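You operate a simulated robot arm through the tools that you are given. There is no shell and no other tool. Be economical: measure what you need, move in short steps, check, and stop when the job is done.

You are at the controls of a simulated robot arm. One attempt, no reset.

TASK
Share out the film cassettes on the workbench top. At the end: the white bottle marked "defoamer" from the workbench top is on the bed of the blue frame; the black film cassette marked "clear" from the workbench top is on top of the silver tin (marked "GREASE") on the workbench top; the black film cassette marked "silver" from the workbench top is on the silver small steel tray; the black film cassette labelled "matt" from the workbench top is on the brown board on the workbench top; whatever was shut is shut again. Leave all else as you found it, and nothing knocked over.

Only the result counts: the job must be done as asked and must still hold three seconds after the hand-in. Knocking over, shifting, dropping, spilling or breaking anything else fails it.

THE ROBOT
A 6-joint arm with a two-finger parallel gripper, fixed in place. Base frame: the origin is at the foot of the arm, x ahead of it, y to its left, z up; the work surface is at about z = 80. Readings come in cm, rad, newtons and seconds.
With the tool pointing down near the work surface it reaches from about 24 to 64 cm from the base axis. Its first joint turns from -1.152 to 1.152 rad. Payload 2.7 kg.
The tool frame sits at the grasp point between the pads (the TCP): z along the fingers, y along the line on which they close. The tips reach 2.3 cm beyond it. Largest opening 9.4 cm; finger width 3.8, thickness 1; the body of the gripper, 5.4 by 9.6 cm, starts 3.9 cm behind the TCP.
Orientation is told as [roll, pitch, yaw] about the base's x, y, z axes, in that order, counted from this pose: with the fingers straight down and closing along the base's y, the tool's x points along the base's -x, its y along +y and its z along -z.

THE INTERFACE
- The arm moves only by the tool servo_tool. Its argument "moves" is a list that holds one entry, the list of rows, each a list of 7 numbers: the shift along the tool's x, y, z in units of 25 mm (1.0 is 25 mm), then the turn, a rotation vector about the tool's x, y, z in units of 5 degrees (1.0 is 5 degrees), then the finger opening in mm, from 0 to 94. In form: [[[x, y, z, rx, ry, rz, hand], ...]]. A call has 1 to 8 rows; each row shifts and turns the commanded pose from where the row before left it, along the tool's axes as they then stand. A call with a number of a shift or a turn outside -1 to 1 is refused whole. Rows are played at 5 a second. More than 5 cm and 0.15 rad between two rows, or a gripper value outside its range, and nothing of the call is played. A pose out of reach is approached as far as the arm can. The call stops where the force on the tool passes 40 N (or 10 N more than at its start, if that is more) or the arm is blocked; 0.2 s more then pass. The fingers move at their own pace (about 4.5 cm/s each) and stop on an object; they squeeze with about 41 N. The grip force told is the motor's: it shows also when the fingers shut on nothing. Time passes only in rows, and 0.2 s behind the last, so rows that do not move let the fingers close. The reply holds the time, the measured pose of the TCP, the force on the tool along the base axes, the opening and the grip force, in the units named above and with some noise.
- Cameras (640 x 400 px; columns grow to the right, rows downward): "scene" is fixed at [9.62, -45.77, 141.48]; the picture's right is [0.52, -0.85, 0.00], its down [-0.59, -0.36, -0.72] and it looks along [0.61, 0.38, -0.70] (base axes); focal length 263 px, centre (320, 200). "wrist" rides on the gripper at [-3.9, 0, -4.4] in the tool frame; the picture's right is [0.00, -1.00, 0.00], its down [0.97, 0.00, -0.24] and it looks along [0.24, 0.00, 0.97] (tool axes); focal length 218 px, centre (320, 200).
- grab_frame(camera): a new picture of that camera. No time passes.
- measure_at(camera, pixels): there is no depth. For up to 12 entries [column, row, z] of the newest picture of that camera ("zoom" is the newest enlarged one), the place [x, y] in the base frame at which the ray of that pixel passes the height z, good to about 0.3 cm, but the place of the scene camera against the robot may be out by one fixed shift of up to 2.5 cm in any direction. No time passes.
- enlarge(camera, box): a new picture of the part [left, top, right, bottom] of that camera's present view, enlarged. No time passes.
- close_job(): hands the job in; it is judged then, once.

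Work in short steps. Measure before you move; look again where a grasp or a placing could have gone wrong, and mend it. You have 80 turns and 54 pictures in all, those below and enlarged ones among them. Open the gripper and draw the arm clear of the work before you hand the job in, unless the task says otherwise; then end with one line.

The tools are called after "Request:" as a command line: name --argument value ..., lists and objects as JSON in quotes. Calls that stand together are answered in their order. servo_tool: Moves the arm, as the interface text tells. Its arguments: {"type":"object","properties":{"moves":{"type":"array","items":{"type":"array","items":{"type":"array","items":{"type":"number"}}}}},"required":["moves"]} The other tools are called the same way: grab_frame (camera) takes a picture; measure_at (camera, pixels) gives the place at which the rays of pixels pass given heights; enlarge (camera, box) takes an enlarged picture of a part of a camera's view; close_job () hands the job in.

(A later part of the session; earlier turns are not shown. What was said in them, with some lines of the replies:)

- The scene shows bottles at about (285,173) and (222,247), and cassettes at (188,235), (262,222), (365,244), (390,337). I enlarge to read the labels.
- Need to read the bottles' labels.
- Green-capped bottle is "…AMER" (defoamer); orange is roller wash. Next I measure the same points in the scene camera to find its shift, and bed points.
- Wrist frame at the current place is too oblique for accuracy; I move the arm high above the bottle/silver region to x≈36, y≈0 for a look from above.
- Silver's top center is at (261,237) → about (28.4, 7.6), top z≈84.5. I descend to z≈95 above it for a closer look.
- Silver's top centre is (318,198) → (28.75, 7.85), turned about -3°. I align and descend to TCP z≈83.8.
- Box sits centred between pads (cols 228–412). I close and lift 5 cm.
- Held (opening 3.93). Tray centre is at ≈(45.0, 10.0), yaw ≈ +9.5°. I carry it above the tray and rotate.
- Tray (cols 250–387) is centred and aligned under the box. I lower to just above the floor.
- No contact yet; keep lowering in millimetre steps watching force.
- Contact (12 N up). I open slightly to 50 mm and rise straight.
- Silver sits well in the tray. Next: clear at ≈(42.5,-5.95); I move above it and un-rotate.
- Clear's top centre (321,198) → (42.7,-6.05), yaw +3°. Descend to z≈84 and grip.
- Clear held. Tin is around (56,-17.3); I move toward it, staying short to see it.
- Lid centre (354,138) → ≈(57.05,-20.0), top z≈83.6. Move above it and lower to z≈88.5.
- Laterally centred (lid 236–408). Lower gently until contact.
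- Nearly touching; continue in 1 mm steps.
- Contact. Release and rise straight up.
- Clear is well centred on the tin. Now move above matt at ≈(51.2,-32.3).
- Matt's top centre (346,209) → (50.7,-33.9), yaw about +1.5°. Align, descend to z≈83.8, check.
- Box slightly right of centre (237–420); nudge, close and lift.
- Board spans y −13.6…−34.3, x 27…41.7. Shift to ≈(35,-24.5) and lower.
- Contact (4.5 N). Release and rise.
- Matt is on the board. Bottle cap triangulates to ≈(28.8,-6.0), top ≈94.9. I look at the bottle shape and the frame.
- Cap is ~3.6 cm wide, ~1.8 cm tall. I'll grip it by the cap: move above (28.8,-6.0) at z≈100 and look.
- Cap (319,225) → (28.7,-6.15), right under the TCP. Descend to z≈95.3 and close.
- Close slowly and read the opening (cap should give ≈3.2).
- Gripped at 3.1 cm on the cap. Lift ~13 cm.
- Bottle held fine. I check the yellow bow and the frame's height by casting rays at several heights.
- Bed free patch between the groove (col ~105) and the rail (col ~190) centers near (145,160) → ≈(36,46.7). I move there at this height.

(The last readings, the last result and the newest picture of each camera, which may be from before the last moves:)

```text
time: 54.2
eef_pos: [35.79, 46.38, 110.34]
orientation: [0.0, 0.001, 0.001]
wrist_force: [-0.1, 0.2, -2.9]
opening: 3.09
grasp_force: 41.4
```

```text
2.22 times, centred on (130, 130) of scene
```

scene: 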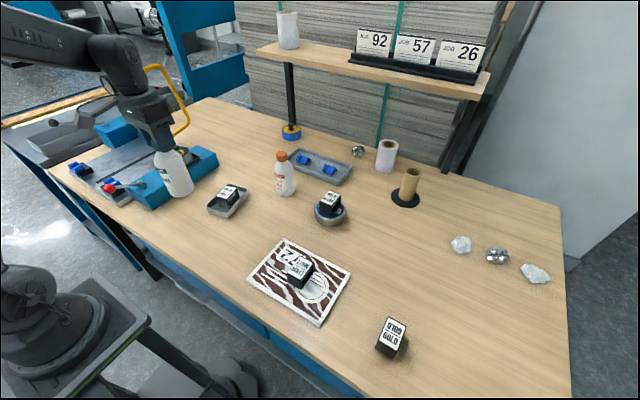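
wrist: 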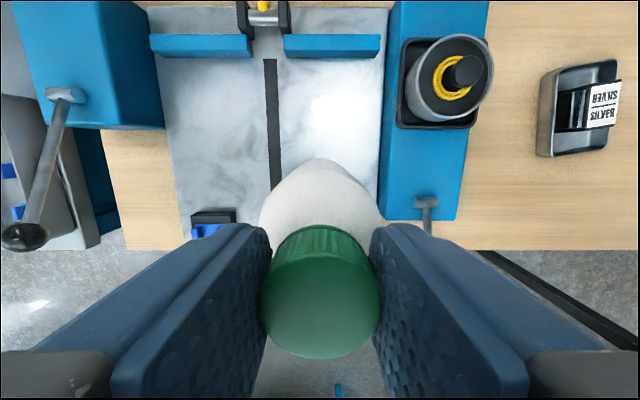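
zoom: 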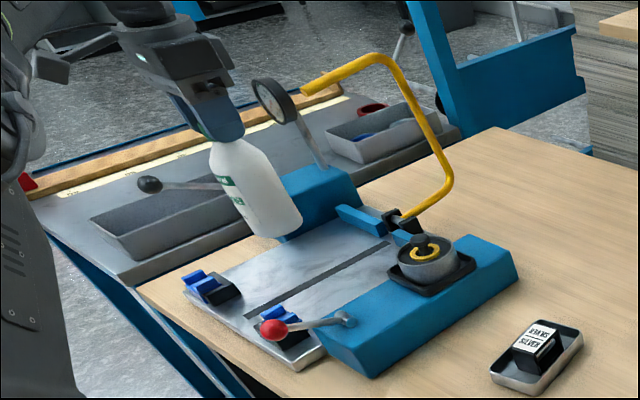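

Bottle base will land at about (320,171), on bare plate between groove (275) and rail (380). Nudge +x 0.7 and lower to z≈98.7.

Request:
servo_tool --moves '[[[-0.28, -0.06, 0.5, 0, 0, 0, 0], [0, 0, 0.9, 0, 0, 0, 0], [0, 0, 0.9, 0, 0, 0, 0], [0, 0, 0.9, 0, 0, 0, 0], [0, 0, 0.9, 0, 0, 0, 0], [0, 0, 0.55, 0, 0, 0, 0], [0, 0, 0, 0, 0, 0, 0]]]'

Request:
enlarge --camera "scene" --box '[70, 90, 190, 210]'

Request:
grab_frame --camera "wrist"

```text
time: 55.8
eef_pos: [36.44, 46.4, 98.76]
orientation: [-0.001, -0.002, 0.0]
wrist_force: [-0.2, -0.5, -2.8]
opening: 3.11
grasp_force: 40.8
```

```text
3.33 times, centred on (130, 150) of scene
```

zoom: 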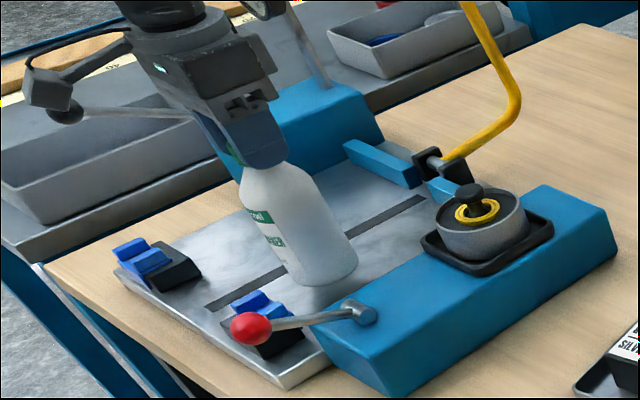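

```text
13 pictures are left
```

wrist: 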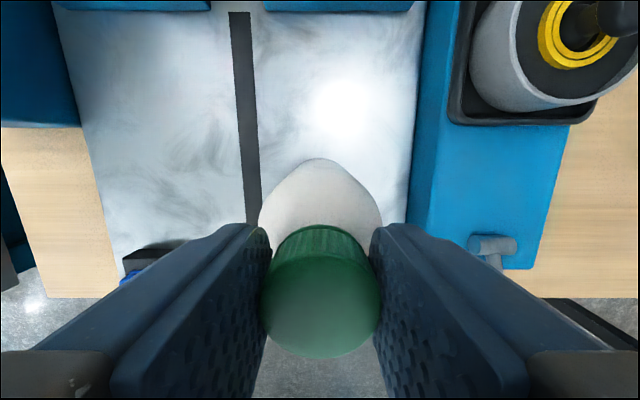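

Clear around. Lower in small steps to contact.

Request:
servo_tool --moves '[[[0, 0, 0.2, 0, 0, 0, 0], [0, 0, 0.1, 0, 0, 0, 0], [0, 0, 0, 0, 0, 0, 0]]]'

Request:
servo_tool --moves '[[[0, 0, 0.08, 0, 0, 0, 0], [0, 0, 0, 0, 0, 0, 0]]]'

Request:
servo_tool --moves '[[[0, 0, 0.08, 0, 0, 0, 0], [0, 0, 0, 0, 0, 0, 0]]]'

```text
time: 56.6
eef_pos: [36.51, 46.35, 98.08]
orientation: [-0.001, 0.0, -0.001]
wrist_force: [-0.9, 0.2, -3.2]
opening: 3.09
grasp_force: 41.3
```

```text
time: 57.2
eef_pos: [36.49, 46.29, 97.87]
orientation: [-0.001, -0.001, 0.0]
wrist_force: [-0.4, 0.3, -2.4]
opening: 3.11
grasp_force: 40.4
```

```text
time: 57.8
eef_pos: [36.37, 46.3, 97.64]
orientation: [0.0, -0.001, -0.001]
wrist_force: [1.1, 0.5, -2.6]
opening: 3.11
grasp_force: 41.1
```

Request:
servo_tool --moves '[[[0, 0, 0.08, 0, 0, 0, 0], [0, 0, 0.06, 0, 0, 0, 0], [0, 0, 0, 0, 0, 0, 0]]]'

Request:
servo_tool --moves '[[[0, 0, 0.06, 0, 0, 0, 0], [0, 0, 0, 0, 0, 0, 0]]]'

Request:
enlarge --camera "scene" --box '[80, 120, 180, 210]'

```text
time: 58.6
eef_pos: [36.55, 46.14, 97.27]
orientation: [0.0, 0.002, 0.0]
wrist_force: [-0.2, 0.0, -2.2]
opening: 3.1
grasp_force: 40.9
```

```text
time: 59.2
eef_pos: [36.47, 46.32, 97.19]
orientation: [0.002, -0.002, 0.0]
wrist_force: [-1.5, -2.7, 5.9]
opening: 3.1
grasp_force: 41.9
```

```text
4.44 times, centred on (130, 165) of scene
```

zoom: 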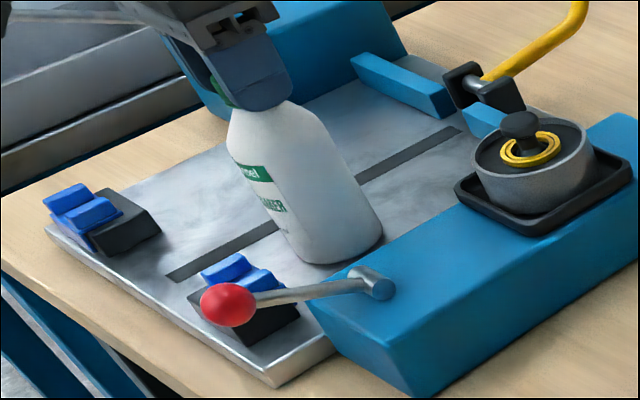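

Contact; bottle stands on the plate. Open and rise straight.

Request:
servo_tool --moves '[[[0, 0, 0, 0, 0, 0, 40], [0, 0, 0, 0, 0, 0, 70], [0, 0, 0, 0, 0, 0, 70], [0, 0, 0, 0, 0, 0, 70], [0, 0, -0.5, 0, 0, 0, 70], [0, 0, -0.9, 0, 0, 0, 70], [0, 0, -0.9, 0, 0, 0, 70], [0, 0, -0.9, 0, 0, 0, 70]]]'

Request:
servo_tool --moves '[[[0, -0.9, -0.9, 0, 0, 0, 90], [0, -0.9, 0, 0, 0, 0, 90], [0, -0.9, 0, 0, 0, 0, 90], [0, -0.9, 0, 0, 0, 0, 90], [0, -0.9, 0, 0, 0, 0, 90], [0, -0.9, 0, 0, 0, 0, 90], [0, -0.9, 0, 0, 0, 0, 90], [0, -0.9, 0, 0, 0, 0, 90]]]'

Request:
servo_tool --moves '[[[0, -0.9, 0, 0, 0, 0, 90], [0, -0.9, 0, 0, 0, 0, 90], [0, -0.9, 0, 0, 0, 0, 90], [0, -0.9, 0, 0, 0, 0, 90], [0, 0, 0, 0, 0, 0, 90]]]'

Request:
grab_frame --camera "scene"

Request:
enlarge --camera "scene" --box '[40, 70, 220, 220]'

```text
time: 61.0
eef_pos: [36.46, 46.18, 105.06]
orientation: [0.0, 0.0, 0.0]
wrist_force: [0.2, 0.0, 0.3]
opening: 7.02
grasp_force: 0.1
```

```text
time: 62.8
eef_pos: [36.43, 28.25, 107.38]
orientation: [0.0, -0.001, 0.0]
wrist_force: [0.4, -0.2, 0.0]
opening: 9.02
grasp_force: 0.2
```

```text
time: 64.0
eef_pos: [36.55, 19.08, 107.39]
orientation: [-0.001, 0.002, 0.001]
wrist_force: [0.4, 0.5, 0.5]
opening: 9.0
grasp_force: 0.1
```

```text
11 pictures are left
```

scene: 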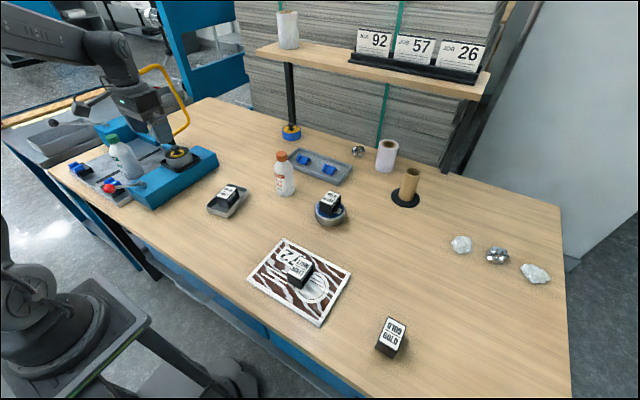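

```text
2.67 times, centred on (130, 145) of scene
```

zoom: 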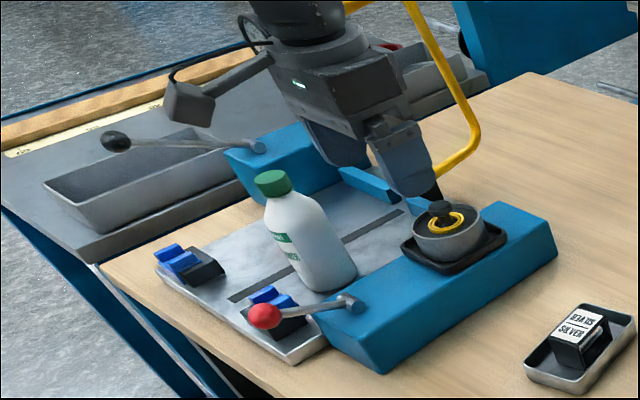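

Everything is in its place: bottle upright on the bed, silver in the tray, clear on the tin, matt on the board. The gripper is open and clear, and nothing was opened along the way, so I hand in.

Request:
close_job

```text
The job is handed in.
```

The job is handed in: the defoamer bottle stands on the blue frame's bed, and the clear cassette is on the grease tin, silver on the steel tray and matt on the brown board, with nothing knocked over.
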